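You operate a simulated robot arm through the tools that you are given. There is no shell and no other tool. Be economical: measure what you need, move in short steps, check, and stop when the job is done.

You run a simulated robot arm. Do the job below in one go: nothing can be reset, and whatever is moved stays where it is left.

Task
Put the grey caddy on the top of the laundry counter. Then open the middle desk drawer, put the blue collar from the inside of the middle desk drawer on the open part of the tool counter, then shut the drawer. Then pull the soap drawer open. Keep to this order.

Only the result counts: the job must be done as asked and must still hold three seconds after the hand-in. Knocking over, shifting, dropping, spilling or breaking anything else fails it.

Robot
A 7-joint arm with a fingered hand on a trunk, on a base that drives. Base frame: it is fixed to the floor where the robot stands at the start and does not move with it; the origin is under the middle of the robot, x ahead of it, y to its left, z up. Readings come in m, rad, newtons and seconds.
With the tool pointing down near the work surface it reaches from about 0.18 to 0.66 m from the robot's upright axis, wherever it stands. Its first joint turns from -2.897 to 2.897 rad. Places, roughly: middle desk drawer [0.5, 0.2, 0.4]; open part of the tool counter [0.7, -1.6, 0.8]; soap drawer [0, 1, 1]; top of the laundry counter [-0.9, 1.3, 0.9]. Payload 4 kg.
The TCP is the grasp point between the finger pads, 0.028 m short of the fingertips. In the tool frame z runs along the fingers and y along their closing line. Largest opening 0.168 m; the body of the gripper starts 0.079 m behind the TCP. The gripper is a hand of 4 fingers: y runs from the thumb to the fingers, the wrist lies at [0, 0, -0.249] in the tool frame, and closing takes about 1.5 s.
Orientation is that of the tool frame in the base frame, as a unit quaternion [x, y, z, w]. With the fingers straight down and closing along the base's y, the tool's x points along the base's -x, its y along +y and its z along -z.

Tools
- The arm moves only by the tool send_rows. Its argument "targets" is a list of rows, each an object of numbers (a shift or turn left out is 0, a gripper value left out holds the last): "dx", "dy", "dz": the shift along the tool's x, y, z in cm; "ax", "ay", "az": the turn, a rotation vector about the tool's x, y, z in degrees. In form: [{"dx": .., "dy": .., "dz": .., "ax": .., "ay": .., "az": ..}, ...]. A call has 1 to 8 rows; each row shifts and turns the commanded pose from where the row before left it, along the tool's axes as they then stand. "fingers" is the finger opening in cm, from 0 to 16.8, set as the call begins (left out, the last holds). A row lasts 0.2 s, in which the tool goes at most 0.05 m and 0.15 rad; a call with a longer step from one row to the next is refused whole, and so is a gripper value outside its range. A pose out of reach is approached as far as the arm can. The call stops where the force on the tool passes 40 N (or 10 N more than at its start, if that is more) or the arm is blocked; 0.2 s more then pass. Each finger travels about 0.153 m/s and halts on what it meets, pressing with about 33 N; the grip force reading is that of the motor and also rises with nothing between the fingers. The clock runs only during rows and for 0.2 s after the last one: add rows that do not move to give the fingers time. It gives the time, the measured TCP pose, the force on the tool (base axes), the opening and the grip force at its end, in the units of the frame above (readings bear some noise), with the torque about the TCP (base axes, N m) and any sound that the robot's microphone picked up.
- Cameras (640 x 400 px; columns grow to the right, rows downward): "scene" is now at [-0.0044, 0.1982, 1.4551]; the picture's right is [0.53, -0.85, 0.00], its down [-0.75, -0.47, -0.46] and it looks along [0.39, 0.25, -0.89] (base axes); focal length 270 px, centre (320, 200). "wrist" rides on the gripper at [0.06, -0.06, -0.11] in the tool frame; the picture's right is [0.71, 0.71, 0.00], its down [-0.56, 0.56, -0.61] and it looks along [-0.43, 0.43, 0.79] (tool axes); focal length 265 px, centre (320, 200). There is no depth. A picture from a camera that has moved, and an enlarged one, comes with that camera's place and axes in the base frame and with its lens.
- grab_frame(camera): a new picture of that camera. The clock stands still meanwhile.
- lift_body(by): slides the trunk up (or, below 0, down) by that many m; the arm and the scene camera ride with it, the base frame stays. It gives what a move gives, with no picture.
- drive_base(legs): drives the robot by 1 to 6 legs, each [ahead, turn to the left] in m and rad, along the robot's own axes; the way and the turn of a leg run together, so that a leg with both is an arc; at most 1.5 m and 3.142 rad a leg. The arm and the cameras ride along, it lands a little off, and it stops where it bumps. It gives what a move gives.
- move_fingers(finger1, finger2, finger3, thumb_bend): sets how far each is bent, from 0 (flat) to 1 (curled in); at 0.3 the hand is open as for a grip, at 0.7 the pads meet at the TCP. One left out holds its place. A second passes; each finger stops where it meets its share of the squeeze, and holds until it gets a number again. A gripper value or a shape takes the hand back. It gives what a move gives, with no picture; readings hold the bend of each and the force on the fingers (four entries, about 0 where the hand has none), thumb and palm.
- preshape(shape): the hand has 4 fingers and takes this shape, open, in about a second: jaw (thumb against the fingers, like two jaws); tri (thumb and two fingers); tip (a fingertip pinch); poke (one finger out to press); point (the index stretched); flat (the hand flat); cup (the hand cupped); fist (a fist). The gripper value then closes the fingers along that shape, each until it touches; the sizes above hold for jaw. It gives what a move gives, with no picture.
- aim_head(pan, tilt): turns the head with the scene camera to pan (to the left, within 2.705 rad either way) and tilt (down, from -0.506 to 1.204), counted from straight ahead of the robot. It gives what a move gives.
- enlarge(camera, box): a new picture of the part [left, top, right, bottom] of that camera's present view, enlarged. The clock stands still meanwhile.
- hand_in(): hands the job in; it is judged then, once.

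Work in short steps. Places have to be worked out from the pictures, the camera data and where the tool is seen: move nearer, look again, correct. Check each grasp and each placing, and mend what went wrong. You have 165 turns and 108 pictures in all, those below and enlarged ones among them. Open the gripper and draw the arm clear of the work before you hand the job in, unless the task says otherwise; then end with one line.

The tools are called after "Emit:" as a command line: name --argument value ..., lists and objects as JSON in quotes. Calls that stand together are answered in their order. send_rows: Moves the arm, as the interface text tells. Its arguments: {"type":"object","properties":{"targets":{"type":"array","items":{"type":"object","properties":{"dx":{"type":"number"},"dy":{"type":"number"},"dz":{"type":"number"},"ax":{"type":"number"},"ay":{"type":"number"},"az":{"type":"number"}}}},"fingers":{"type":"number"}},"required":["targets"]} The other tools are called the same way: lift_body (by) slides the trunk up or down; preshape (shape) gives the hand a shape; move_fingers (finger1, finger2, finger3, thumb_bend) moves the fingers one by one; drive_base (legs) drives the base; aim_head (pan, tilt) turns the head that bears the scene camera; grab_frame (camera) takes a picture; enlarge (camera, box) takes an enlarged picture of a part of a camera's view; hand_in () hands the job in.

At the start:

```text
time: 0.0
eef_pos: [0.1032, 0.3823, 1.1451]
tcp_rot: [0.0, 1.0, 0.001, 0.0]
ft_force: [-1.0, 0.2, -0.5]
ft_torque: [-0.02, -0.03, 0.0]
grip_width: 0.168
grip_force: 0.1
shape: jaw
bend: [0.3, 0.3, 0.3, 0.3]
finger forces: [0.0, 0.0, 0.1, 0.0, 0.0, 0.0]
trunk travel left (down, up): [-0.5, 0.09]
robot x, y, heading: [0.0004, -0.0048, -0.002]
head pan, tilt: [0.56, 1.087]
```

scene: 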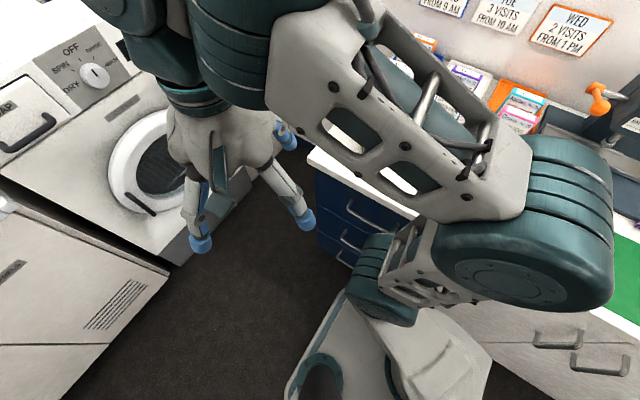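
wrist: 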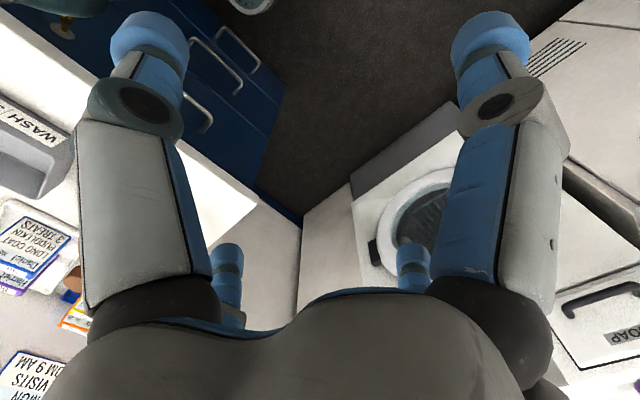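

The start pictures show a washer to the left, a desk with drawers ahead. I look around with the head to find the caddy and the counters.

Emit:
aim_head --pan 1.6 --tilt 0.6

Emit:
grab_frame --camera "scene"

Emit:
aim_head --pan 2.6 --tilt 0.6

Emit:
grab_frame --camera "scene"

Emit:
aim_head --pan -0.9 --tilt 0.6

Emit:
grab_frame --camera "scene"

Emit:
aim_head --pan 0.3 --tilt 0.7

Emit:
grab_frame --camera "scene"

```text
time: 1.3
eef_pos: [0.1032, 0.382, 1.1447]
tcp_rot: [0.0, 1.0, -0.001, 0.0]
ft_force: [0.7, 0.4, 0.3]
ft_torque: [0.0, 0.01, -0.01]
grip_width: 0.1678
grip_force: 0.1
shape: jaw
bend: [0.3, 0.3, 0.3, 0.3]
finger forces: [0.1, 0.0, 0.1, 0.0, 0.0, 0.1]
trunk travel left (down, up): [-0.5, 0.09]
robot x, y, heading: [-0.0001, 0.0038, -0.004]
head pan, tilt: [1.6, 0.6]
```

```text
105 pictures are left
camera scene: at [-0.0611, 0.2526, 1.4929], right [1.0, 0.03, 0.0], down [0.02, -0.57, -0.82], along [-0.02, 0.82, -0.57], focal length 270 px, centre (320, 200)
```

scene: 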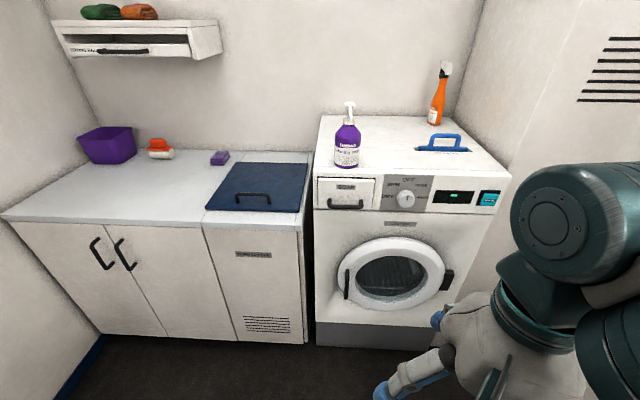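

```text
time: 2.6
eef_pos: [0.1031, 0.3817, 1.1452]
tcp_rot: [0.0, 1.0, 0.0, 0.0]
ft_force: [-0.1, -0.2, -0.7]
ft_torque: [-0.01, -0.01, 0.0]
grip_width: 0.1681
grip_force: 0.2
shape: jaw
bend: [0.3, 0.3, 0.3, 0.3]
finger forces: [0.1, 0.1, 0.1, 0.0, 0.0, 0.0]
trunk travel left (down, up): [-0.5, 0.09]
robot x, y, heading: [0.0005, -0.0004, -0.001]
head pan, tilt: [2.601, 0.6]
```

```text
104 pictures are left
camera scene: at [-0.1343, 0.2098, 1.493], right [0.52, 0.86, 0.0], down [0.48, -0.29, -0.82], along [-0.71, 0.43, -0.57], focal length 270 px, centre (320, 200)
```

scene: 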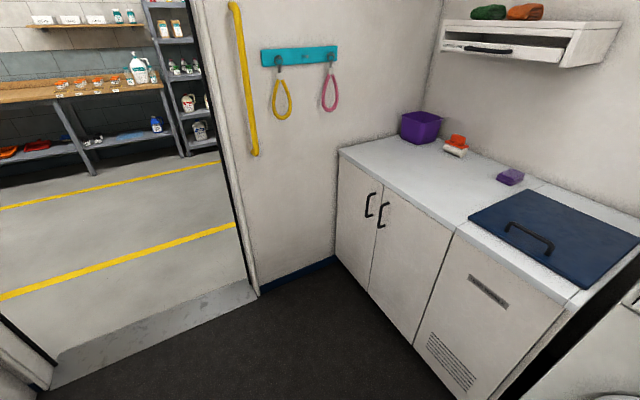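

```text
time: 5.5
eef_pos: [0.1044, 0.381, 1.1454]
tcp_rot: [0.0, 1.0, 0.0, -0.001]
ft_force: [-0.3, 0.0, 0.4]
ft_torque: [-0.02, -0.01, 0.0]
grip_width: 0.168
grip_force: 0.1
shape: jaw
bend: [0.3, 0.3, 0.3, 0.3]
finger forces: [0.0, 0.0, 0.0, 0.0, 0.1, 0.1]
trunk travel left (down, up): [-0.5, 0.09]
robot x, y, heading: [-0.001, -0.0005, 0.001]
head pan, tilt: [-0.901, 0.6]
```

```text
103 pictures are left
camera scene: at [-0.0036, 0.095, 1.493], right [-0.78, -0.62, 0.0], down [-0.35, 0.44, -0.83], along [0.51, -0.65, -0.56], focal length 270 px, centre (320, 200)
```

scene: 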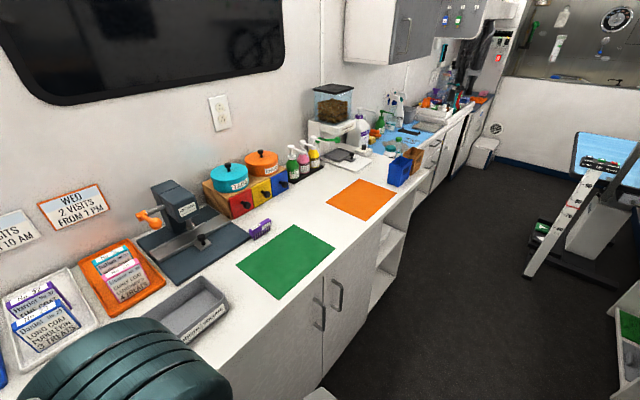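

```text
time: 6.9
eef_pos: [0.1034, 0.3827, 1.145]
tcp_rot: [0.0, 1.0, 0.0, -0.001]
ft_force: [-0.4, 0.3, 0.0]
ft_torque: [0.01, 0.02, -0.04]
grip_width: 0.1679
grip_force: 0.1
shape: jaw
bend: [0.3, 0.3, 0.3, 0.3]
finger forces: [0.0, 0.0, 0.0, 0.1, 0.0, 0.0]
trunk travel left (down, up): [-0.5, 0.09]
robot x, y, heading: [-0.0011, -0.0021, 0.004]
head pan, tilt: [0.3, 0.7]
```

```text
102 pictures are left
camera scene: at [0.0226, 0.1893, 1.4843], right [0.29, -0.96, 0.0], down [-0.62, -0.19, -0.76], along [0.73, 0.23, -0.64], focal length 270 px, centre (320, 200)
```

scene: 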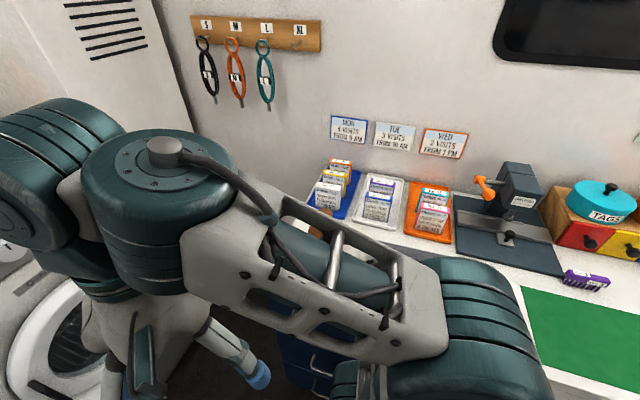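

A grey open tray sits at the front of the desk. I enlarge it, and the tool counter, to check labels.

Emit:
aim_head --pan -0.3 --tilt 0.9

Emit:
grab_frame --camera "scene"

Emit:
aim_head --pan -1.1 --tilt 0.45

Emit:
enlarge --camera "scene" --box '[100, 60, 420, 260]'

Emit:
grab_frame --camera "scene"

Emit:
aim_head --pan -2.2 --tilt 0.6

Emit:
grab_frame --camera "scene"

```text
time: 7.9
eef_pos: [0.1028, 0.3808, 1.1451]
tcp_rot: [0.0, 1.0, -0.001, 0.0]
ft_force: [-0.7, -0.3, -0.5]
ft_torque: [0.0, 0.01, -0.02]
grip_width: 0.1677
grip_force: 0.2
shape: jaw
bend: [0.3, 0.3, 0.3, 0.3]
finger forces: [0.1, 0.1, 0.1, 0.1, 0.0, 0.1]
trunk travel left (down, up): [-0.5, 0.09]
robot x, y, heading: [-0.0003, -0.0003, -0.001]
head pan, tilt: [-0.3, 0.901]
```

```text
101 pictures are left
camera scene: at [0.0136, 0.1419, 1.4682], right [-0.29, -0.96, 0.0], down [-0.75, 0.23, -0.62], along [0.59, -0.18, -0.78], focal length 270 px, centre (320, 200)
```

scene: 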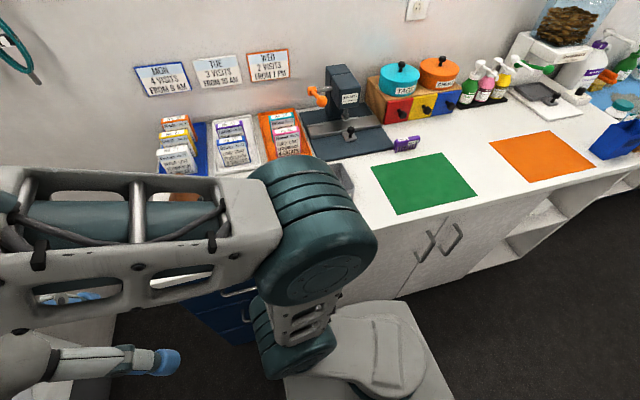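

```text
time: 9.0
eef_pos: [0.1045, 0.3821, 1.145]
tcp_rot: [0.0, 1.0, 0.0, 0.0]
ft_force: [0.8, -0.1, -0.3]
ft_torque: [0.01, 0.01, 0.01]
grip_width: 0.1677
grip_force: 0.1
shape: jaw
bend: [0.3, 0.3, 0.3, 0.3]
finger forces: [0.0, 0.0, 0.0, 0.0, 0.0, 0.0]
trunk travel left (down, up): [-0.5, 0.09]
robot x, y, heading: [0.0031, -0.0034, -0.003]
head pan, tilt: [-1.1, 0.45]
```

```text
2.00 times, centred on (260, 160) of scene
camera zoom: at [-0.0167, 0.0824, 1.5065], right [-0.89, -0.45, 0.0], down [-0.2, 0.39, -0.9], along [0.41, -0.8, -0.44], focal length 540 px, centre (440, 280)
```

zoom: 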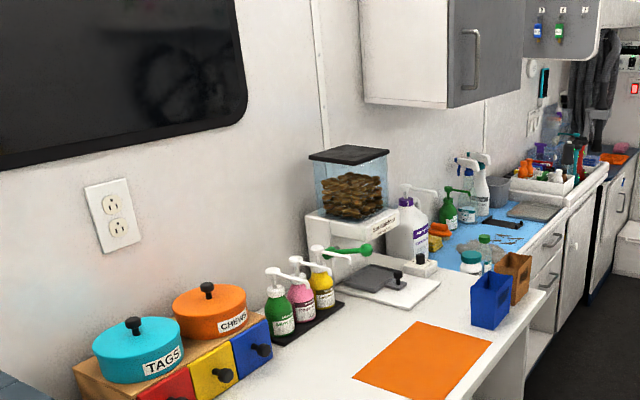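

```text
99 pictures are left
camera scene: at [-0.0167, 0.0824, 1.5065], right [-0.89, -0.45, 0.0], down [-0.2, 0.39, -0.9], along [0.41, -0.8, -0.44], focal length 270 px, centre (320, 200)
```

scene: 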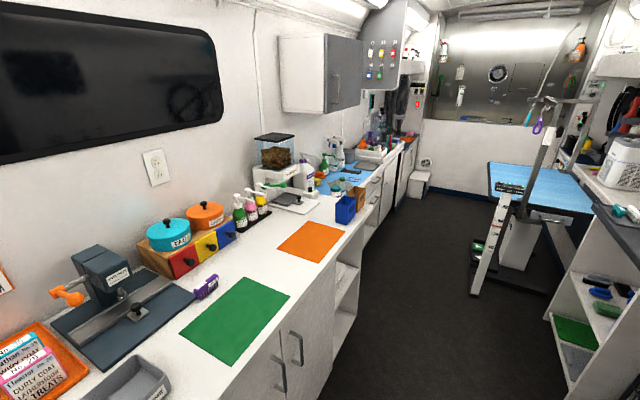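

```text
time: 10.3
eef_pos: [0.1027, 0.3821, 1.1452]
tcp_rot: [0.0, 1.0, 0.0, 0.0]
ft_force: [-0.1, 0.3, 0.2]
ft_torque: [-0.02, 0.01, 0.0]
grip_width: 0.1679
grip_force: 0.1
shape: jaw
bend: [0.3, 0.3, 0.3, 0.3]
finger forces: [0.1, 0.1, 0.1, 0.1, 0.0, 0.0]
trunk travel left (down, up): [-0.5, 0.09]
robot x, y, heading: [0.0001, -0.0019, -0.001]
head pan, tilt: [-2.201, 0.6]
```

```text
98 pictures are left
camera scene: at [-0.1106, 0.0927, 1.493], right [-0.81, 0.59, 0.0], down [0.33, 0.46, -0.83], along [-0.49, -0.67, -0.56], focal length 270 px, centre (320, 200)
```

scene: 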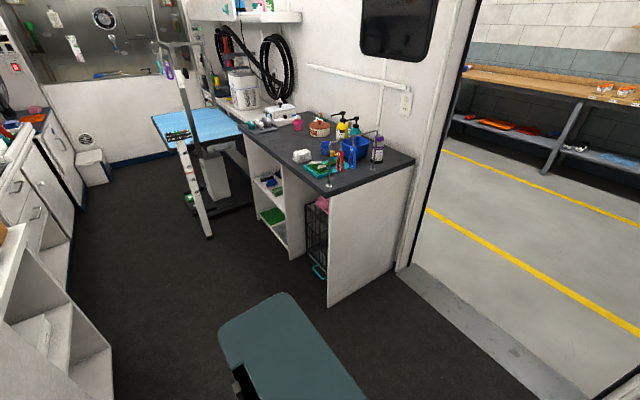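

I zoom on the grey tray's label and the grey bin near the blue mat to decide which is the "caddy".

Emit:
aim_head --pan -0.9 --tilt 0.6

Emit:
enlarge --camera "scene" --box '[120, 260, 280, 360]'

Emit:
enlarge --camera "scene" --box '[340, 60, 500, 200]'

```text
time: 11.8
eef_pos: [0.1035, 0.3815, 1.1465]
tcp_rot: [0.0, 1.0, 0.0, 0.0]
ft_force: [-0.2, -0.3, 0.1]
ft_torque: [-0.01, 0.0, -0.01]
grip_width: 0.1681
grip_force: 0.0
shape: jaw
bend: [0.3, 0.3, 0.3, 0.3]
finger forces: [0.0, 0.0, 0.0, 0.0, 0.1, 0.0]
trunk travel left (down, up): [-0.5, 0.09]
robot x, y, heading: [-0.0023, 0.0029, -0.001]
head pan, tilt: [-0.901, 0.6]
```

```text
4.00 times, centred on (200, 310) of scene
camera zoom: at [-0.0037, 0.0949, 1.493], right [-0.78, -0.62, 0.0], down [-0.35, 0.44, -0.83], along [0.51, -0.65, -0.56], focal length 1080 px, centre (800, -240)
```

zoom: 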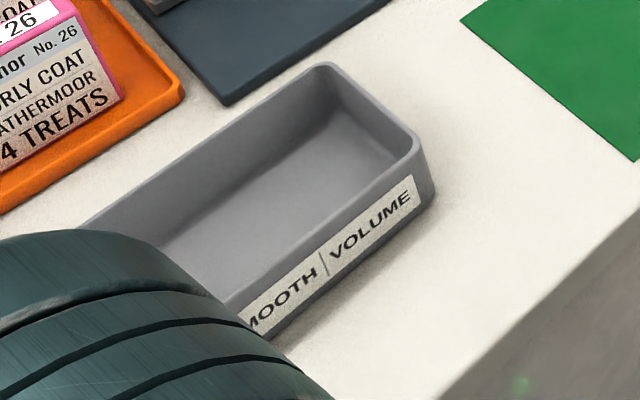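

```text
2.86 times, centred on (420, 130) of scene
camera zoom: at [-0.0037, 0.0949, 1.493], right [-0.78, -0.62, 0.0], down [-0.35, 0.44, -0.83], along [0.51, -0.65, -0.56], focal length 772 px, centre (34, 400)
```

zoom: 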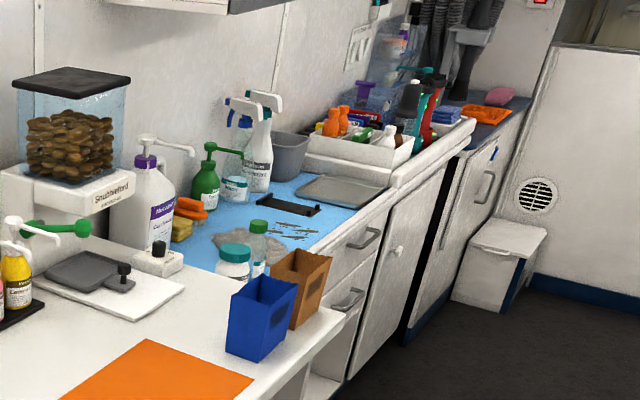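

The tray labelled "WASH | SMOOTH | VOLUME" is the empty grey caddy, around (0.56, 0.0) on the desk. I move the arm forward over the desk to look at it.

Emit:
send_rows --targets '[{"dx": -2.5, "dy": -3.9}, {"dx": -2.5, "dy": -3.9}, {"dx": -2.5, "dy": -3.9}, {"dx": -2.5, "dy": -3.9}, {"dx": -2.5, "dy": -3.9}, {"dx": -2.5, "dy": -3.9}, {"dx": -2.5, "dy": -3.9}, {"dx": -2.5, "dy": -3.9}]'

Emit:
grab_frame --camera "wrist"

Emit:
aim_head --pan 0.0 --tilt 0.9

Emit:
grab_frame --camera "scene"

```text
time: 13.6
eef_pos: [0.3072, 0.0696, 1.142]
tcp_rot: [0.0, 1.0, 0.0, -0.001]
ft_force: [0.1, -0.6, 0.4]
ft_torque: [-0.04, -0.01, 0.0]
grip_width: 0.1677
grip_force: 0.1
shape: jaw
bend: [0.3, 0.3, 0.3, 0.3]
finger forces: [0.1, 0.1, 0.1, 0.1, 0.0, 0.0]
trunk travel left (down, up): [-0.5, 0.09]
robot x, y, heading: [0.0036, -0.0036, 0.0]
head pan, tilt: [-0.901, 0.6]
```

```text
95 pictures are left
camera wrist: at [0.2462, 0.0106, 1.2517], right [-0.71, 0.71, 0.0], down [0.56, 0.56, 0.61], along [0.43, 0.43, -0.79], focal length 265 px, centre (320, 200)
```

wrist: 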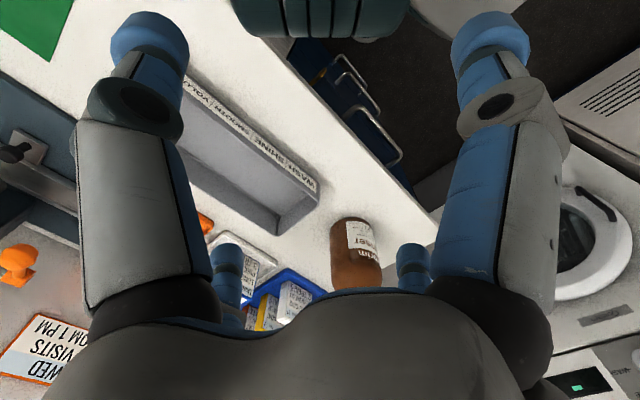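

```text
time: 14.8
eef_pos: [0.3059, 0.0708, 1.1436]
tcp_rot: [0.0, 1.0, 0.0, 0.0]
ft_force: [0.4, -0.3, -0.2]
ft_torque: [-0.02, 0.0, -0.02]
grip_width: 0.1681
grip_force: 0.1
shape: jaw
bend: [0.3, 0.3, 0.3, 0.3]
finger forces: [0.1, 0.1, 0.0, 0.0, 0.0, 0.1]
trunk travel left (down, up): [-0.5, 0.09]
robot x, y, heading: [0.0015, 0.0042, 0.001]
head pan, tilt: [0.0, 0.901]
```

```text
94 pictures are left
camera scene: at [0.017, 0.1639, 1.4682], right [0.0, -1.0, 0.0], down [-0.78, 0.0, -0.62], along [0.62, 0.0, -0.78], focal length 270 px, centre (320, 200)
```

scene: 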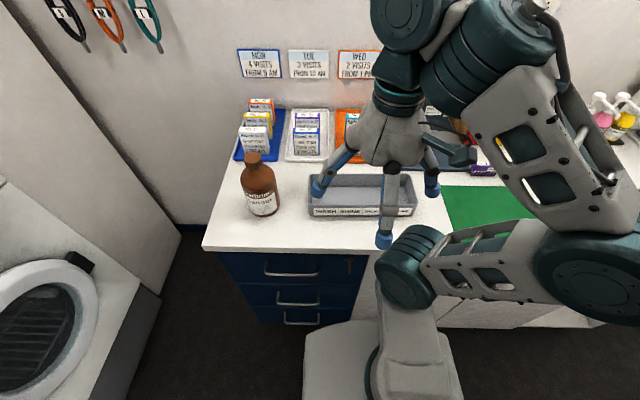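

From the two views I triangulate the desk top at z≈0.86 and the caddy at x 0.44–0.55, y −0.10–0.20. I move above it and turn the hand so it closes along base x.

Emit:
send_rows --targets '[{"dx": -3.8, "dy": -0.5}, {"dx": -3.8, "dy": -0.5}, {"dx": -3.8, "dy": -0.5}, {"dx": -3.8, "dy": -0.5}, {"dx": -3.8, "dy": -0.5}, {"az": 8.18}, {"az": 8.18}, {"az": 8.18}]'

Emit:
send_rows --targets '[{"az": 8.18}, {"az": 8.18}, {"az": 8.18}, {"az": 8.18}, {"az": 8.18}, {"az": 8.18}, {"az": 8.18}, {"az": 8.18}]'

Emit:
grab_frame --camera "wrist"

Emit:
grab_frame --camera "scene"

```text
time: 16.6
eef_pos: [0.4933, 0.0457, 1.1455]
tcp_rot: [0.213, 0.977, 0.0, 0.001]
ft_force: [-0.1, 0.0, 0.3]
ft_torque: [-0.02, -0.01, 0.0]
grip_width: 0.1678
grip_force: 0.1
shape: jaw
bend: [0.3, 0.3, 0.3, 0.3]
finger forces: [0.0, 0.0, 0.0, 0.1, 0.0, 0.1]
trunk travel left (down, up): [-0.5, 0.09]
robot x, y, heading: [0.0036, -0.001, -0.0]
head pan, tilt: [0.0, 0.901]
```

```text
time: 18.4
eef_pos: [0.4918, 0.0452, 1.1453]
tcp_rot: [0.708, 0.706, 0.0, 0.0]
ft_force: [0.2, -0.2, -0.5]
ft_torque: [0.0, 0.0, 0.0]
grip_width: 0.1681
grip_force: 0.1
shape: jaw
bend: [0.3, 0.3, 0.3, 0.3]
finger forces: [0.2, 0.0, 0.0, 0.0, 0.1, 0.1]
trunk travel left (down, up): [-0.5, 0.09]
robot x, y, heading: [0.0012, -0.0013, 0.004]
head pan, tilt: [0.0, 0.901]
```

```text
93 pictures are left
camera wrist: at [0.4316, 0.1069, 1.2551], right [0.71, 0.71, 0.0], down [0.56, -0.56, 0.61], along [0.43, -0.44, -0.79], focal length 265 px, centre (320, 200)
```

wrist: 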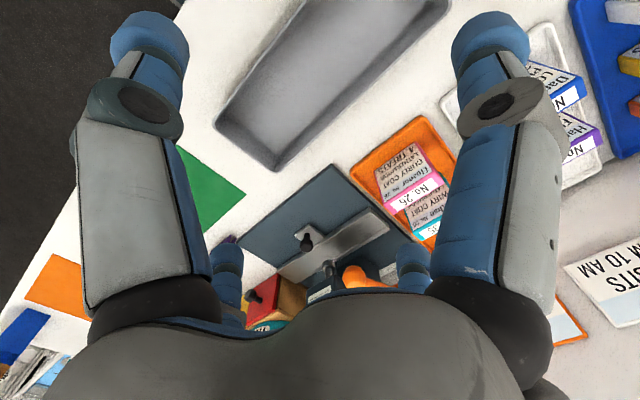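

```text
92 pictures are left
camera scene: at [0.017, 0.1641, 1.4682], right [0.0, -1.0, 0.0], down [-0.78, 0.0, -0.62], along [0.62, 0.0, -0.78], focal length 270 px, centre (320, 200)
```

scene: 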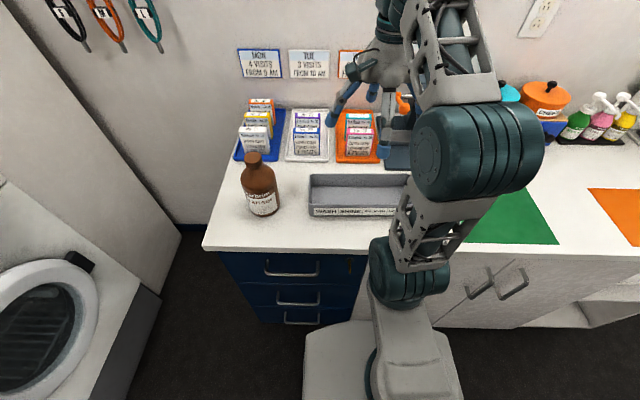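

Caddy rim from this view: x ≈0.43–0.54, y from −0.095; consistent with z≈0.91. I go down to z≈1.0 and look again.

Emit:
send_rows --targets '[{"dz": 4, "dy": -0.5}, {"dz": 4}, {"dz": 4}, {"dz": 2.5}]'

Emit:
grab_frame --camera "wrist"

Emit:
grab_frame --camera "scene"

```text
time: 19.4
eef_pos: [0.4826, 0.0442, 1.0013]
tcp_rot: [0.707, 0.708, 0.0, 0.0]
ft_force: [-0.2, 0.5, -0.1]
ft_torque: [-0.02, 0.0, -0.01]
grip_width: 0.1678
grip_force: 0.1
shape: jaw
bend: [0.3, 0.3, 0.3, 0.3]
finger forces: [0.0, 0.0, 0.1, 0.1, 0.0, 0.0]
trunk travel left (down, up): [-0.5, 0.09]
robot x, y, heading: [-0.0015, 0.0008, -0.002]
head pan, tilt: [0.0, 0.901]
```

```text
91 pictures are left
camera wrist: at [0.4233, 0.1047, 1.1092], right [0.71, 0.71, 0.0], down [0.56, -0.56, 0.61], along [0.44, -0.43, -0.79], focal length 265 px, centre (320, 200)
```

wrist: 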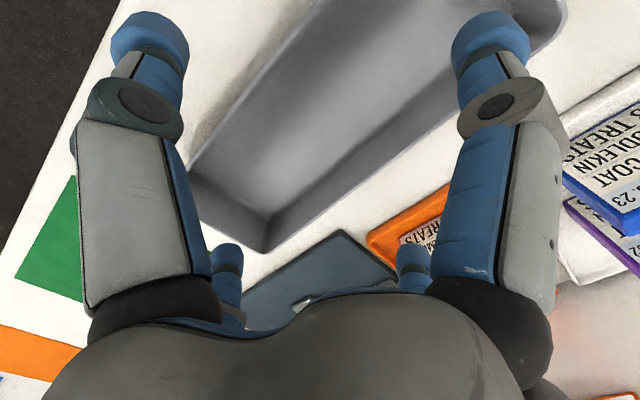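

```text
90 pictures are left
camera scene: at [0.0171, 0.164, 1.4682], right [0.0, -1.0, 0.0], down [-0.78, 0.0, -0.62], along [0.62, 0.0, -0.78], focal length 270 px, centre (320, 200)
```

scene: 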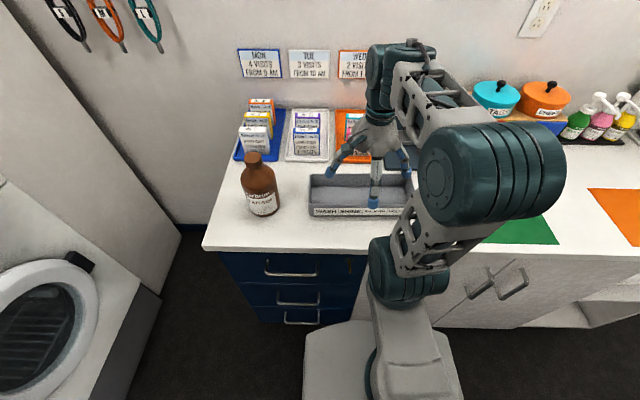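

Rim corner triangulates again to x≈0.533, y≈−0.092, z≈0.91; the hand is centred at x 0.483. I lower to straddle the rim.

Emit:
send_rows --targets '[{"dz": 3}, {"dz": 3}, {"dz": 2}, {"dz": 1.5}]'

Emit:
grab_frame --camera "wrist"

Emit:
grab_frame --camera "scene"

```text
time: 20.4
eef_pos: [0.4856, 0.0461, 0.9098]
tcp_rot: [0.707, 0.707, 0.004, 0.002]
ft_force: [-2.1, -0.4, 33.1]
ft_torque: [0.03, 0.06, 0.01]
grip_width: 0.1678
grip_force: 0.1
shape: jaw
bend: [0.29, 0.3, 0.28, 0.3]
finger forces: [16.5, 0.0, 16.3, 0.0, 0.0, 0.0]
trunk travel left (down, up): [-0.5, 0.09]
robot x, y, heading: [-0.0013, 0.0038, 0.004]
head pan, tilt: [0.0, 0.901]
```

```text
89 pictures are left
camera wrist: at [0.4234, 0.1067, 1.0177], right [0.71, 0.71, 0.01], down [0.55, -0.56, 0.62], along [0.44, -0.43, -0.79], focal length 265 px, centre (320, 200)
```

wrist: 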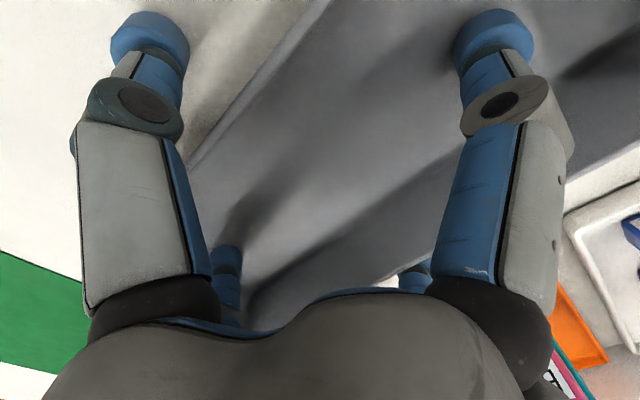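

```text
88 pictures are left
camera scene: at [0.0142, 0.1637, 1.469], right [0.0, -1.0, 0.0], down [-0.78, 0.0, -0.62], along [0.62, 0.0, -0.78], focal length 270 px, centre (320, 200)
```

scene: 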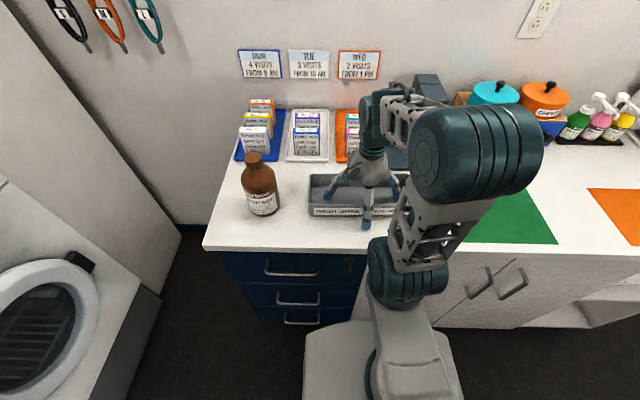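

Force on fingers 1 and 3 only: the far fingers seem to be inside the caddy or on its rear rim while the thumb is outside. I enlarge to check.

Emit:
enlarge --camera "scene" --box '[290, 140, 450, 240]'

```text
4.00 times, centred on (370, 190) of scene
camera zoom: at [0.0142, 0.1637, 1.469], right [0.0, -1.0, 0.0], down [-0.78, 0.0, -0.62], along [0.62, 0.0, -0.78], focal length 1080 px, centre (120, 240)
```

zoom: 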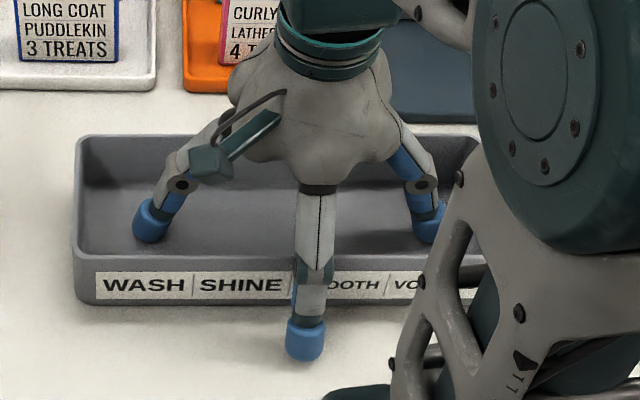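

The side fingers (1, 3) rest on the caddy floor while thumb and finger 2 straddle the front and rear walls. I raise slightly to unload them and then close just thumb and finger 2.

Emit:
send_rows --targets '[{"dz": -1.2}, {}]'

Emit:
move_fingers --finger2 0.45 --thumb_bend 0.45

Emit:
enlarge --camera "scene" --box '[290, 140, 450, 240]'

```text
time: 21.0
eef_pos: [0.4853, 0.0452, 0.9161]
tcp_rot: [0.708, 0.707, 0.0, -0.001]
ft_force: [-0.1, 1.0, -0.2]
ft_torque: [0.01, 0.03, -0.02]
grip_width: 0.1678
grip_force: 0.0
shape: jaw
bend: [0.3, 0.3, 0.3, 0.3]
finger forces: [0.0, 0.1, 0.1, 0.0, 0.1, 0.1]
trunk travel left (down, up): [-0.5, 0.09]
robot x, y, heading: [0.0024, -0.0022, 0.002]
head pan, tilt: [0.0, 0.901]
```

```text
time: 22.0
eef_pos: [0.4853, 0.0452, 0.9178]
tcp_rot: [0.708, 0.707, 0.0, -0.001]
ft_force: [-0.7, -0.9, 0.5]
ft_torque: [-0.02, 0.03, 0.02]
grip_width: 0.0986
grip_force: 1.1
shape: fingers
bend: [0.3, 0.44, 0.3, 0.44]
finger forces: [0.1, 1.2, 0.0, 0.0, 1.6, 0.1]
trunk travel left (down, up): [-0.5, 0.09]
robot x, y, heading: [0.0001, -0.0021, -0.006]
head pan, tilt: [0.0, 0.901]
```

```text
4.00 times, centred on (370, 190) of scene
camera zoom: at [0.017, 0.164, 1.4682], right [0.0, -1.0, 0.0], down [-0.78, 0.0, -0.62], along [0.62, 0.0, -0.78], focal length 1080 px, centre (120, 240)
```

zoom: 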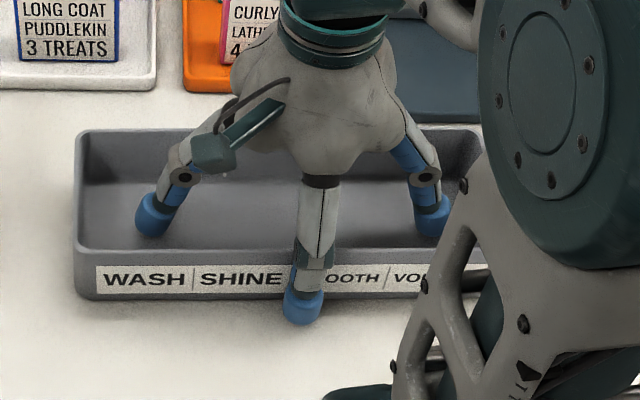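

Both pads now touch lightly (width ≈0.099). I squeeze fully.

Emit:
move_fingers --finger2 0.8 --thumb_bend 0.8

Emit:
send_rows --targets '[{"dz": -1}, {"dz": -1}, {"dz": -1}, {}]'

Emit:
enlarge --camera "scene" --box '[290, 140, 450, 240]'

```text
time: 23.0
eef_pos: [0.4847, 0.045, 0.9174]
tcp_rot: [0.707, 0.707, 0.0, 0.0]
ft_force: [-1.6, -0.1, 2.7]
ft_torque: [0.0, 0.32, 0.02]
grip_width: 0.092
grip_force: 27.5
shape: fingers
bend: [0.3, 0.38, 0.3, 0.5]
finger forces: [0.1, 26.2, 0.1, 0.1, 27.8, 0.0]
trunk travel left (down, up): [-0.5, 0.09]
robot x, y, heading: [0.0024, -0.0004, -0.001]
head pan, tilt: [0.0, 0.901]
```

```text
time: 24.0
eef_pos: [0.4867, 0.045, 0.9478]
tcp_rot: [0.707, 0.707, 0.0, 0.0]
ft_force: [0.6, 0.4, -1.7]
ft_torque: [-0.02, 0.0, 0.03]
grip_width: 0.0918
grip_force: 26.1
shape: fingers
bend: [0.3, 0.38, 0.3, 0.5]
finger forces: [0.0, 26.0, 0.0, 0.1, 26.2, 0.0]
trunk travel left (down, up): [-0.5, 0.09]
robot x, y, heading: [0.001, -0.0029, 0.001]
head pan, tilt: [0.0, 0.901]
```

```text
4.00 times, centred on (370, 190) of scene
camera zoom: at [0.0172, 0.164, 1.4682], right [0.0, -1.0, 0.0], down [-0.78, 0.0, -0.62], along [0.62, 0.0, -0.78], focal length 1080 px, centre (120, 240)
```

zoom: 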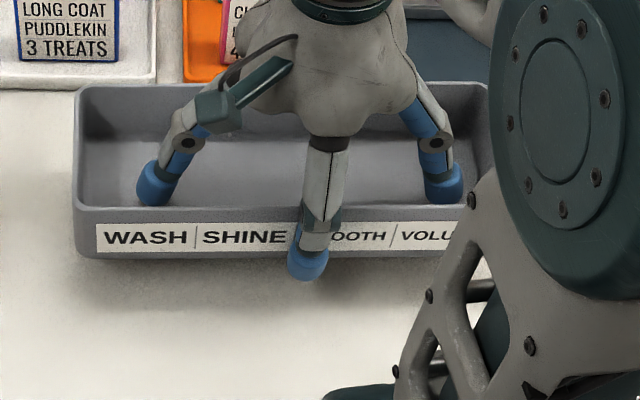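

The caddy is held and lifted (≈1.7 N). I raise it higher and draw it in a bit before driving.

Emit:
send_rows --targets '[{"dz": -4}, {"dz": -4}, {"dz": -4}, {"dz": -4}, {"dz": -4, "dy": -1.5}, {"dy": -2.5}, {"dy": -2.5}, {}]'

Emit:
drive_base --legs '[[-0.32, 0]]'

Emit:
grab_frame --camera "scene"

```text
time: 25.8
eef_pos: [0.4245, 0.044, 1.147]
tcp_rot: [0.707, 0.707, -0.001, 0.0]
ft_force: [-0.5, -0.2, -2.4]
ft_torque: [-0.02, 0.04, -0.01]
grip_width: 0.092
grip_force: 25.5
shape: fingers
bend: [0.3, 0.38, 0.3, 0.5]
finger forces: [0.0, 25.8, 0.0, 0.0, 25.9, 0.0]
trunk travel left (down, up): [-0.5, 0.09]
robot x, y, heading: [0.0001, -0.0014, -0.001]
head pan, tilt: [0.0, 0.901]
```

```text
time: 28.0
eef_pos: [0.0958, 0.0444, 1.1459]
tcp_rot: [0.708, 0.706, -0.001, 0.001]
ft_force: [-0.5, -0.1, -2.0]
ft_torque: [-0.02, 0.02, 0.01]
grip_width: 0.0915
grip_force: 26.3
shape: fingers
bend: [0.3, 0.38, 0.3, 0.5]
finger forces: [0.0, 25.8, 0.0, 0.0, 26.0, 0.0]
trunk travel left (down, up): [-0.5, 0.09]
robot x, y, heading: [-0.3299, 0.001, -0.002]
head pan, tilt: [0.0, 0.901]
```

```text
84 pictures are left
camera scene: at [-0.311, 0.1643, 1.4682], right [0.0, -1.0, 0.0], down [-0.78, 0.0, -0.62], along [0.62, 0.0, -0.78], focal length 270 px, centre (320, 200)
```

scene: 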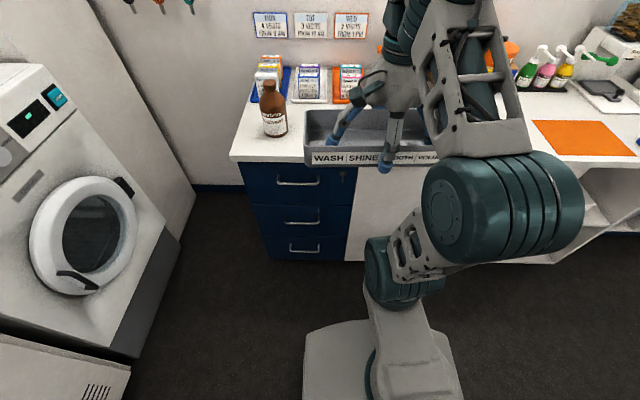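

Clear of the desk. I now reverse diagonally to about (−0.85, 0.45) and turn to face the laundry counter.

Emit:
drive_base --legs '[[0, -0.714], [-0.688, 0]]'

Emit:
drive_base --legs '[[0, 1.14], [0, 1.145]]'

Emit:
grab_frame --camera "scene"

```text
time: 33.7
eef_pos: [-0.5087, 0.2105, 1.1459]
tcp_rot: [0.909, 0.417, 0.001, 0.0]
ft_force: [0.4, -0.6, -1.8]
ft_torque: [0.03, 0.03, -0.02]
grip_width: 0.0919
grip_force: 25.7
shape: fingers
bend: [0.3, 0.38, 0.3, 0.5]
finger forces: [0.0, 25.6, 0.1, 0.1, 25.6, 0.1]
trunk travel left (down, up): [-0.5, 0.09]
robot x, y, heading: [-0.8585, 0.4506, -0.705]
head pan, tilt: [0.0, 0.901]
```

```text
time: 39.9
eef_pos: [-0.9249, 0.8744, 1.145]
tcp_rot: [-0.025, 1.0, 0.0, 0.0]
ft_force: [0.2, -0.4, -2.9]
ft_torque: [-0.02, -0.02, -0.01]
grip_width: 0.0915
grip_force: 24.6
shape: fingers
bend: [0.3, 0.38, 0.3, 0.51]
finger forces: [0.0, 24.7, 0.0, 0.0, 24.8, 0.0]
trunk travel left (down, up): [-0.5, 0.09]
robot x, y, heading: [-0.8601, 0.4571, 1.619]
head pan, tilt: [0.0, 0.901]
```

```text
83 pictures are left
camera scene: at [-1.0222, 0.4619, 1.4682], right [1.0, 0.05, 0.0], down [0.04, -0.78, -0.62], along [-0.03, 0.62, -0.78], focal length 270 px, centre (320, 200)
```

scene: 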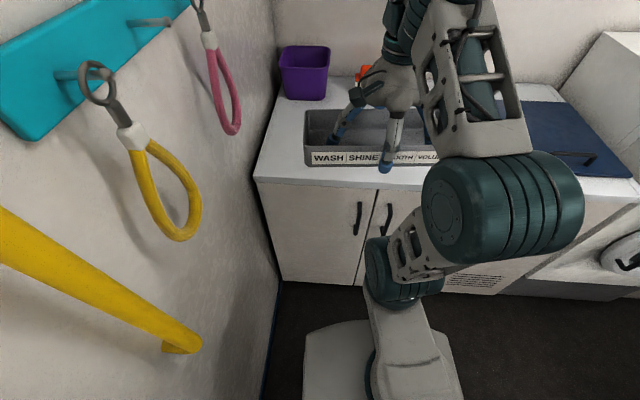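

Counter front-left corner triangulates to (−1.24, 0.995, 0.885). I drive 0.1 m closer and reach forward over the free front area.

Emit:
drive_base --legs '[[0.1, 0]]'

Emit:
send_rows --targets '[{"dy": 4}, {"dy": 4}, {"dy": 4}, {"dy": 4}, {"dz": 4}, {"dz": 4}, {"dz": 4}, {"dz": 3}]'

Emit:
grab_frame --camera "scene"

Emit:
grab_frame --camera "wrist"

```text
time: 41.1
eef_pos: [-0.9284, 0.9736, 1.1441]
tcp_rot: [-0.024, 1.0, 0.0, 0.0]
ft_force: [0.0, 0.1, -1.4]
ft_torque: [-0.05, -0.01, -0.01]
grip_width: 0.0913
grip_force: 24.5
shape: fingers
bend: [0.3, 0.38, 0.3, 0.51]
finger forces: [0.0, 24.9, 0.0, 0.1, 24.9, 0.0]
trunk travel left (down, up): [-0.5, 0.09]
robot x, y, heading: [-0.8661, 0.5534, 1.623]
head pan, tilt: [0.0, 0.901]
```

```text
time: 42.9
eef_pos: [-0.937, 1.1309, 0.9925]
tcp_rot: [-0.024, 1.0, 0.0, 0.0]
ft_force: [0.7, 0.3, -2.2]
ft_torque: [-0.01, 0.01, -0.02]
grip_width: 0.0914
grip_force: 24.7
shape: fingers
bend: [0.3, 0.38, 0.3, 0.51]
finger forces: [0.0, 24.5, 0.0, 0.0, 24.7, 0.1]
trunk travel left (down, up): [-0.5, 0.09]
robot x, y, heading: [-0.8635, 0.5512, 1.618]
head pan, tilt: [0.0, 0.901]
```

```text
82 pictures are left
camera scene: at [-1.0266, 0.5604, 1.4682], right [1.0, 0.05, 0.0], down [0.04, -0.78, -0.62], along [-0.03, 0.62, -0.78], focal length 270 px, centre (320, 200)
```

scene: 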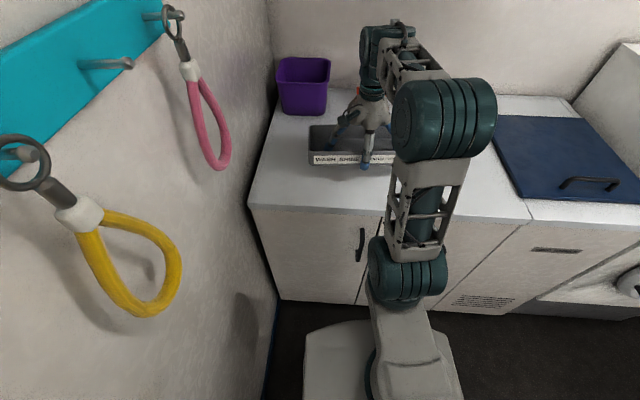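

```text
81 pictures are left
camera wrist: at [-0.9953, 1.0694, 1.1017], right [-0.74, 0.67, 0.0], down [0.53, 0.58, 0.61], along [0.41, 0.46, -0.79], focal length 265 px, centre (320, 200)
```

wrist: 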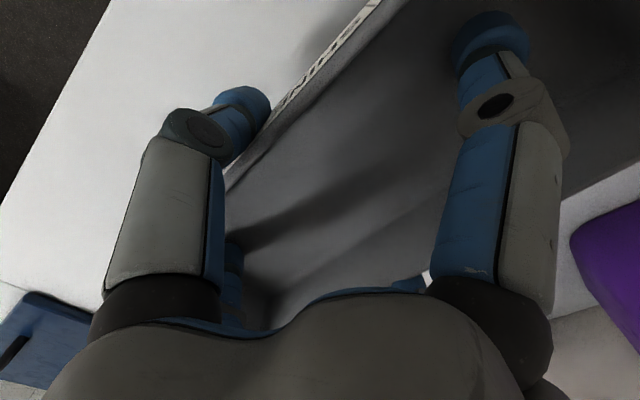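

Area beneath is clear and well inside the counter. I lower gently until contact.

Emit:
send_rows --targets '[{"dz": 2}, {"dz": 1.5}, {"dz": 0.7}, {"dz": 0.5}]'

```text
time: 43.9
eef_pos: [-0.937, 1.1332, 0.9472]
tcp_rot: [-0.023, 1.0, 0.001, 0.0]
ft_force: [-0.1, 0.6, -1.8]
ft_torque: [0.01, 0.0, -0.05]
grip_width: 0.0914
grip_force: 25.3
shape: fingers
bend: [0.3, 0.38, 0.3, 0.51]
finger forces: [0.1, 24.6, 0.1, 0.0, 24.7, 0.0]
trunk travel left (down, up): [-0.5, 0.09]
robot x, y, heading: [-0.8642, 0.5554, 1.619]
head pan, tilt: [0.0, 0.901]
```

No contact yet; I go on in small steps.

Emit:
send_rows --targets '[{"dz": 0.4}, {"dz": 0.4}, {"dz": 0.4}]'

```text
time: 44.7
eef_pos: [-0.9361, 1.1309, 0.938]
tcp_rot: [-0.024, 1.0, 0.002, 0.0]
ft_force: [0.4, 0.3, 12.7]
ft_torque: [-0.7, -0.04, -0.01]
grip_width: 0.0913
grip_force: 28.4
shape: fingers
bend: [0.3, 0.38, 0.3, 0.51]
finger forces: [0.1, 27.2, 0.0, 0.0, 29.8, 0.0]
trunk travel left (down, up): [-0.5, 0.09]
robot x, y, heading: [-0.8658, 0.5518, 1.618]
head pan, tilt: [0.0, 0.901]
```

The caddy rests on the counter (12.7 N at z 0.938). I open thumb and finger 2.

Emit:
move_fingers --finger2 0.3 --thumb_bend 0.3

Emit:
send_rows --targets '[{"dz": -1}, {"dz": -3}, {"dz": -4}, {"dz": -4}, {"dz": -4}, {"dz": -4}, {"dy": -4}, {"dy": -4}]'

Emit:
grab_frame --camera "scene"

```text
time: 45.7
eef_pos: [-0.936, 1.1305, 0.9348]
tcp_rot: [-0.023, 1.0, 0.0, 0.0]
ft_force: [-0.5, 0.0, 0.3]
ft_torque: [0.0, 0.01, 0.01]
grip_width: 0.1172
grip_force: 0.1
shape: fingers
bend: [0.3, 0.3, 0.3, 0.3]
finger forces: [0.0, 0.1, 0.1, 0.0, 0.0, 0.0]
trunk travel left (down, up): [-0.5, 0.09]
robot x, y, heading: [-0.8638, 0.5512, 1.621]
head pan, tilt: [0.0, 0.901]
```

```text
time: 47.5
eef_pos: [-0.9324, 1.0539, 1.1368]
tcp_rot: [-0.024, 1.0, 0.0, 0.001]
ft_force: [-0.6, -0.4, 1.3]
ft_torque: [0.05, -0.02, 0.02]
grip_width: 0.1172
grip_force: 0.1
shape: fingers
bend: [0.3, 0.3, 0.3, 0.3]
finger forces: [0.1, 0.0, 0.1, 0.0, 0.1, 0.1]
trunk travel left (down, up): [-0.5, 0.09]
robot x, y, heading: [-0.8643, 0.5509, 1.621]
head pan, tilt: [0.0, 0.901]
```

```text
80 pictures are left
camera scene: at [-1.0265, 0.5594, 1.4682], right [1.0, 0.05, 0.0], down [0.04, -0.78, -0.62], along [-0.03, 0.62, -0.78], focal length 270 px, centre (320, 200)
```

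scene: 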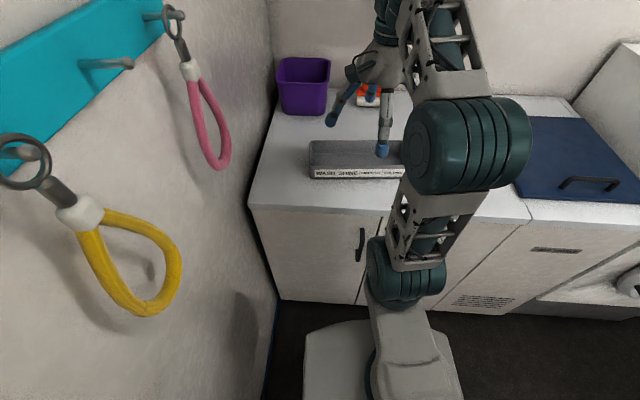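

The caddy stands on the counter. Next I retract the arm and drive to about (−0.36, 0.2) facing the desk drawers.

Emit:
send_rows --targets '[{"dy": -4}, {"dy": -4}, {"dy": -4}]'

Emit:
drive_base --legs '[[-0.12, 0], [0, -2.07], [0.54, 0], [0, 0.45]]'

Emit:
aim_head --pan 0.1 --tilt 0.95

Emit:
grab_frame --camera "scene"

```text
time: 48.3
eef_pos: [-0.9263, 0.9348, 1.1358]
tcp_rot: [-0.023, 1.0, 0.0, -0.001]
ft_force: [-0.1, -0.3, 0.0]
ft_torque: [0.03, 0.01, -0.01]
grip_width: 0.1174
grip_force: 0.1
shape: fingers
bend: [0.3, 0.3, 0.3, 0.3]
finger forces: [0.0, 0.0, 0.1, 0.0, 0.0, 0.0]
trunk travel left (down, up): [-0.5, 0.09]
robot x, y, heading: [-0.8639, 0.5492, 1.618]
head pan, tilt: [0.0, 0.901]
```

```text
time: 58.5
eef_pos: [-0.0009, 0.1948, 1.1364]
tcp_rot: [0.727, 0.686, 0.0, 0.0]
ft_force: [-0.4, -1.0, 0.4]
ft_torque: [-0.02, -0.01, 0.01]
grip_width: 0.1174
grip_force: 0.2
shape: fingers
bend: [0.3, 0.3, 0.3, 0.3]
finger forces: [0.0, 0.0, 0.1, 0.0, 0.0, 0.0]
trunk travel left (down, up): [-0.5, 0.09]
robot x, y, heading: [-0.3873, 0.1718, -0.059]
head pan, tilt: [0.0, 0.901]
```

```text
time: 59.2
eef_pos: [-0.0009, 0.1933, 1.1358]
tcp_rot: [0.727, 0.687, -0.001, 0.0]
ft_force: [-0.2, -0.4, -0.4]
ft_torque: [-0.02, -0.01, 0.01]
grip_width: 0.1174
grip_force: 0.2
shape: fingers
bend: [0.3, 0.3, 0.3, 0.3]
finger forces: [0.0, 0.1, 0.0, 0.0, 0.0, 0.1]
trunk travel left (down, up): [-0.5, 0.09]
robot x, y, heading: [-0.3883, 0.1722, -0.057]
head pan, tilt: [0.099, 0.949]
```

```text
79 pictures are left
camera scene: at [-0.3653, 0.3431, 1.4646], right [0.04, -1.0, 0.0], down [-0.81, -0.03, -0.58], along [0.58, 0.02, -0.81], focal length 270 px, centre (320, 200)
```

scene: 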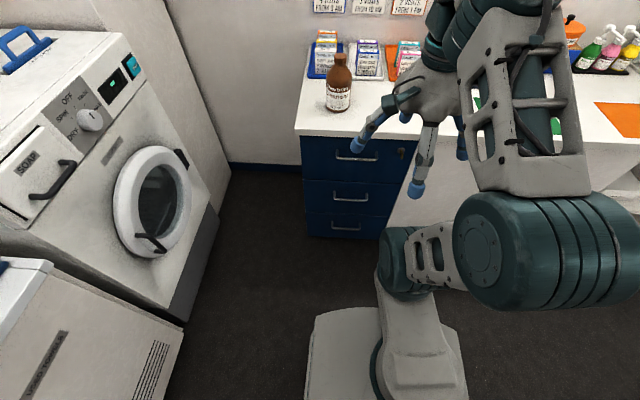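

I correct the heading, lower the trunk and extend slightly so I can turn the tool horizontal towards the drawer handle (est. (0.33, 0.24, 0.51)).

Emit:
drive_base --legs '[[0, 0.057]]'

Emit:
lift_body --by -0.42

Emit:
send_rows --targets '[{"dy": 4}, {"dy": 4}, {"dy": 3}, {"ax": -8.18}, {"ax": -8.18}, {"ax": -8.18}, {"ax": -8.18}, {"ax": -8.18}]'

Emit:
send_rows --targets '[{"ax": -8.18}, {"ax": -8.18}, {"ax": -8.18}, {"ax": -8.18}, {"ax": -8.18}, {"ax": -8.18}]'

Emit:
grab_frame --camera "scene"

Emit:
grab_frame --camera "wrist"

```text
time: 60.0
eef_pos: [-0.0031, 0.2167, 1.1357]
tcp_rot: [0.707, 0.707, 0.0, -0.001]
ft_force: [-0.4, 0.1, -0.3]
ft_torque: [-0.03, 0.02, 0.01]
grip_width: 0.1172
grip_force: 0.0
shape: fingers
bend: [0.3, 0.3, 0.3, 0.3]
finger forces: [0.0, 0.0, 0.1, 0.0, 0.0, 0.0]
trunk travel left (down, up): [-0.5, 0.09]
robot x, y, heading: [-0.3924, 0.172, -0.005]
head pan, tilt: [0.099, 0.949]
```

```text
refused: -0.42 is not a number from -0.4 to 0.4
```

```text
time: 61.8
eef_pos: [0.1064, 0.2161, 1.1361]
tcp_rot: [0.662, 0.662, 0.248, 0.249]
ft_force: [0.8, 0.0, 0.7]
ft_torque: [0.02, 0.0, -0.01]
grip_width: 0.1174
grip_force: 0.0
shape: fingers
bend: [0.3, 0.3, 0.3, 0.3]
finger forces: [0.0, 0.1, 0.1, 0.0, 0.1, 0.0]
trunk travel left (down, up): [-0.5, 0.09]
robot x, y, heading: [-0.3908, 0.1749, -0.001]
head pan, tilt: [0.099, 0.949]
```

```text
time: 63.2
eef_pos: [0.0883, 0.2156, 1.213]
tcp_rot: [0.5, 0.499, 0.499, 0.501]
ft_force: [-1.0, -1.4, -0.6]
ft_torque: [0.01, 0.03, 0.07]
grip_width: 0.1169
grip_force: 0.2
shape: fingers
bend: [0.3, 0.3, 0.3, 0.3]
finger forces: [0.0, 0.1, 0.0, 0.0, 0.1, 0.0]
out of reach, approached as far as the arm can: row 4, 5, 6
trunk travel left (down, up): [-0.5, 0.09]
robot x, y, heading: [-0.3902, 0.1732, -0.005]
head pan, tilt: [0.099, 0.949]
```

```text
78 pictures are left
camera scene: at [-0.376, 0.3426, 1.4648], right [0.1, -1.0, 0.0], down [-0.81, -0.08, -0.58], along [0.58, 0.06, -0.81], focal length 270 px, centre (320, 200)
```

scene: 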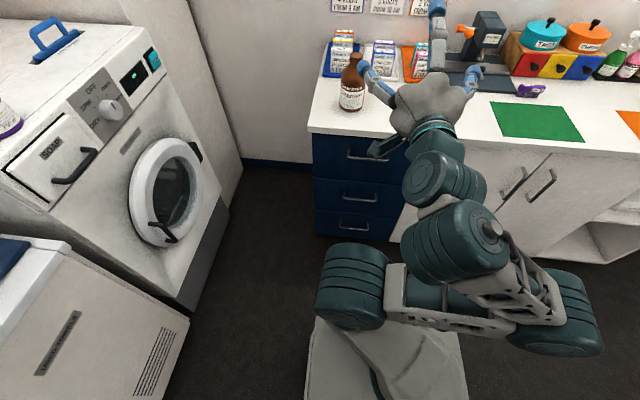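

```text
77 pictures are left
camera wrist: at [-0.0233, 0.2766, 1.1515], right [0.0, 0.71, 0.71], down [-0.62, -0.56, 0.56], along [0.79, -0.44, 0.44], focal length 265 px, centre (320, 200)
```

wrist: 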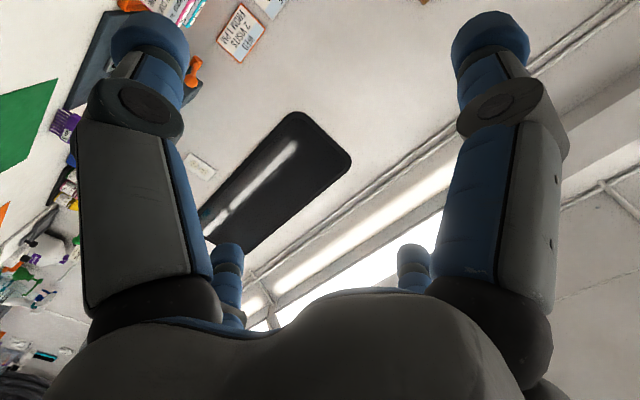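

The lift step was refused but the tool is now horizontal, in free space. I lower the trunk 0.4 m now.

Emit:
lift_body --by -0.4

Emit:
send_rows --targets '[{"dy": -2}, {"dy": -2}]'

Emit:
grab_frame --camera "scene"

```text
time: 67.1
eef_pos: [0.0877, 0.2162, 0.8115]
tcp_rot: [0.5, 0.501, 0.499, 0.499]
ft_force: [-0.1, -0.3, 0.6]
ft_torque: [0.01, -0.03, 0.0]
grip_width: 0.1172
grip_force: 0.1
shape: fingers
bend: [0.3, 0.3, 0.3, 0.3]
finger forces: [0.0, 0.0, 0.0, 0.1, 0.0, 0.0]
trunk travel left (down, up): [-0.1, 0.49]
robot x, y, heading: [-0.3879, 0.1724, 0.001]
head pan, tilt: [0.099, 0.949]
```

```text
time: 67.7
eef_pos: [0.0882, 0.2165, 0.8113]
tcp_rot: [0.501, 0.5, 0.499, 0.499]
ft_force: [0.5, 0.5, 0.5]
ft_torque: [-0.02, 0.01, -0.02]
grip_width: 0.1173
grip_force: 0.2
shape: fingers
bend: [0.3, 0.3, 0.3, 0.3]
finger forces: [0.1, 0.1, 0.1, 0.0, 0.0, 0.0]
out of reach, approached as far as the arm can: row 1, 2
trunk travel left (down, up): [-0.1, 0.49]
robot x, y, heading: [-0.3903, 0.1704, -0.0]
head pan, tilt: [0.099, 0.949]
```

```text
76 pictures are left
camera scene: at [-0.3751, 0.3441, 1.0646], right [0.1, -1.0, 0.0], down [-0.81, -0.08, -0.58], along [0.58, 0.06, -0.81], focal length 270 px, centre (320, 200)
```

scene: 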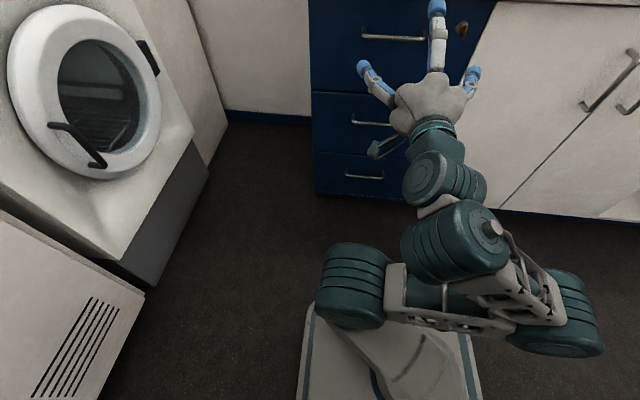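

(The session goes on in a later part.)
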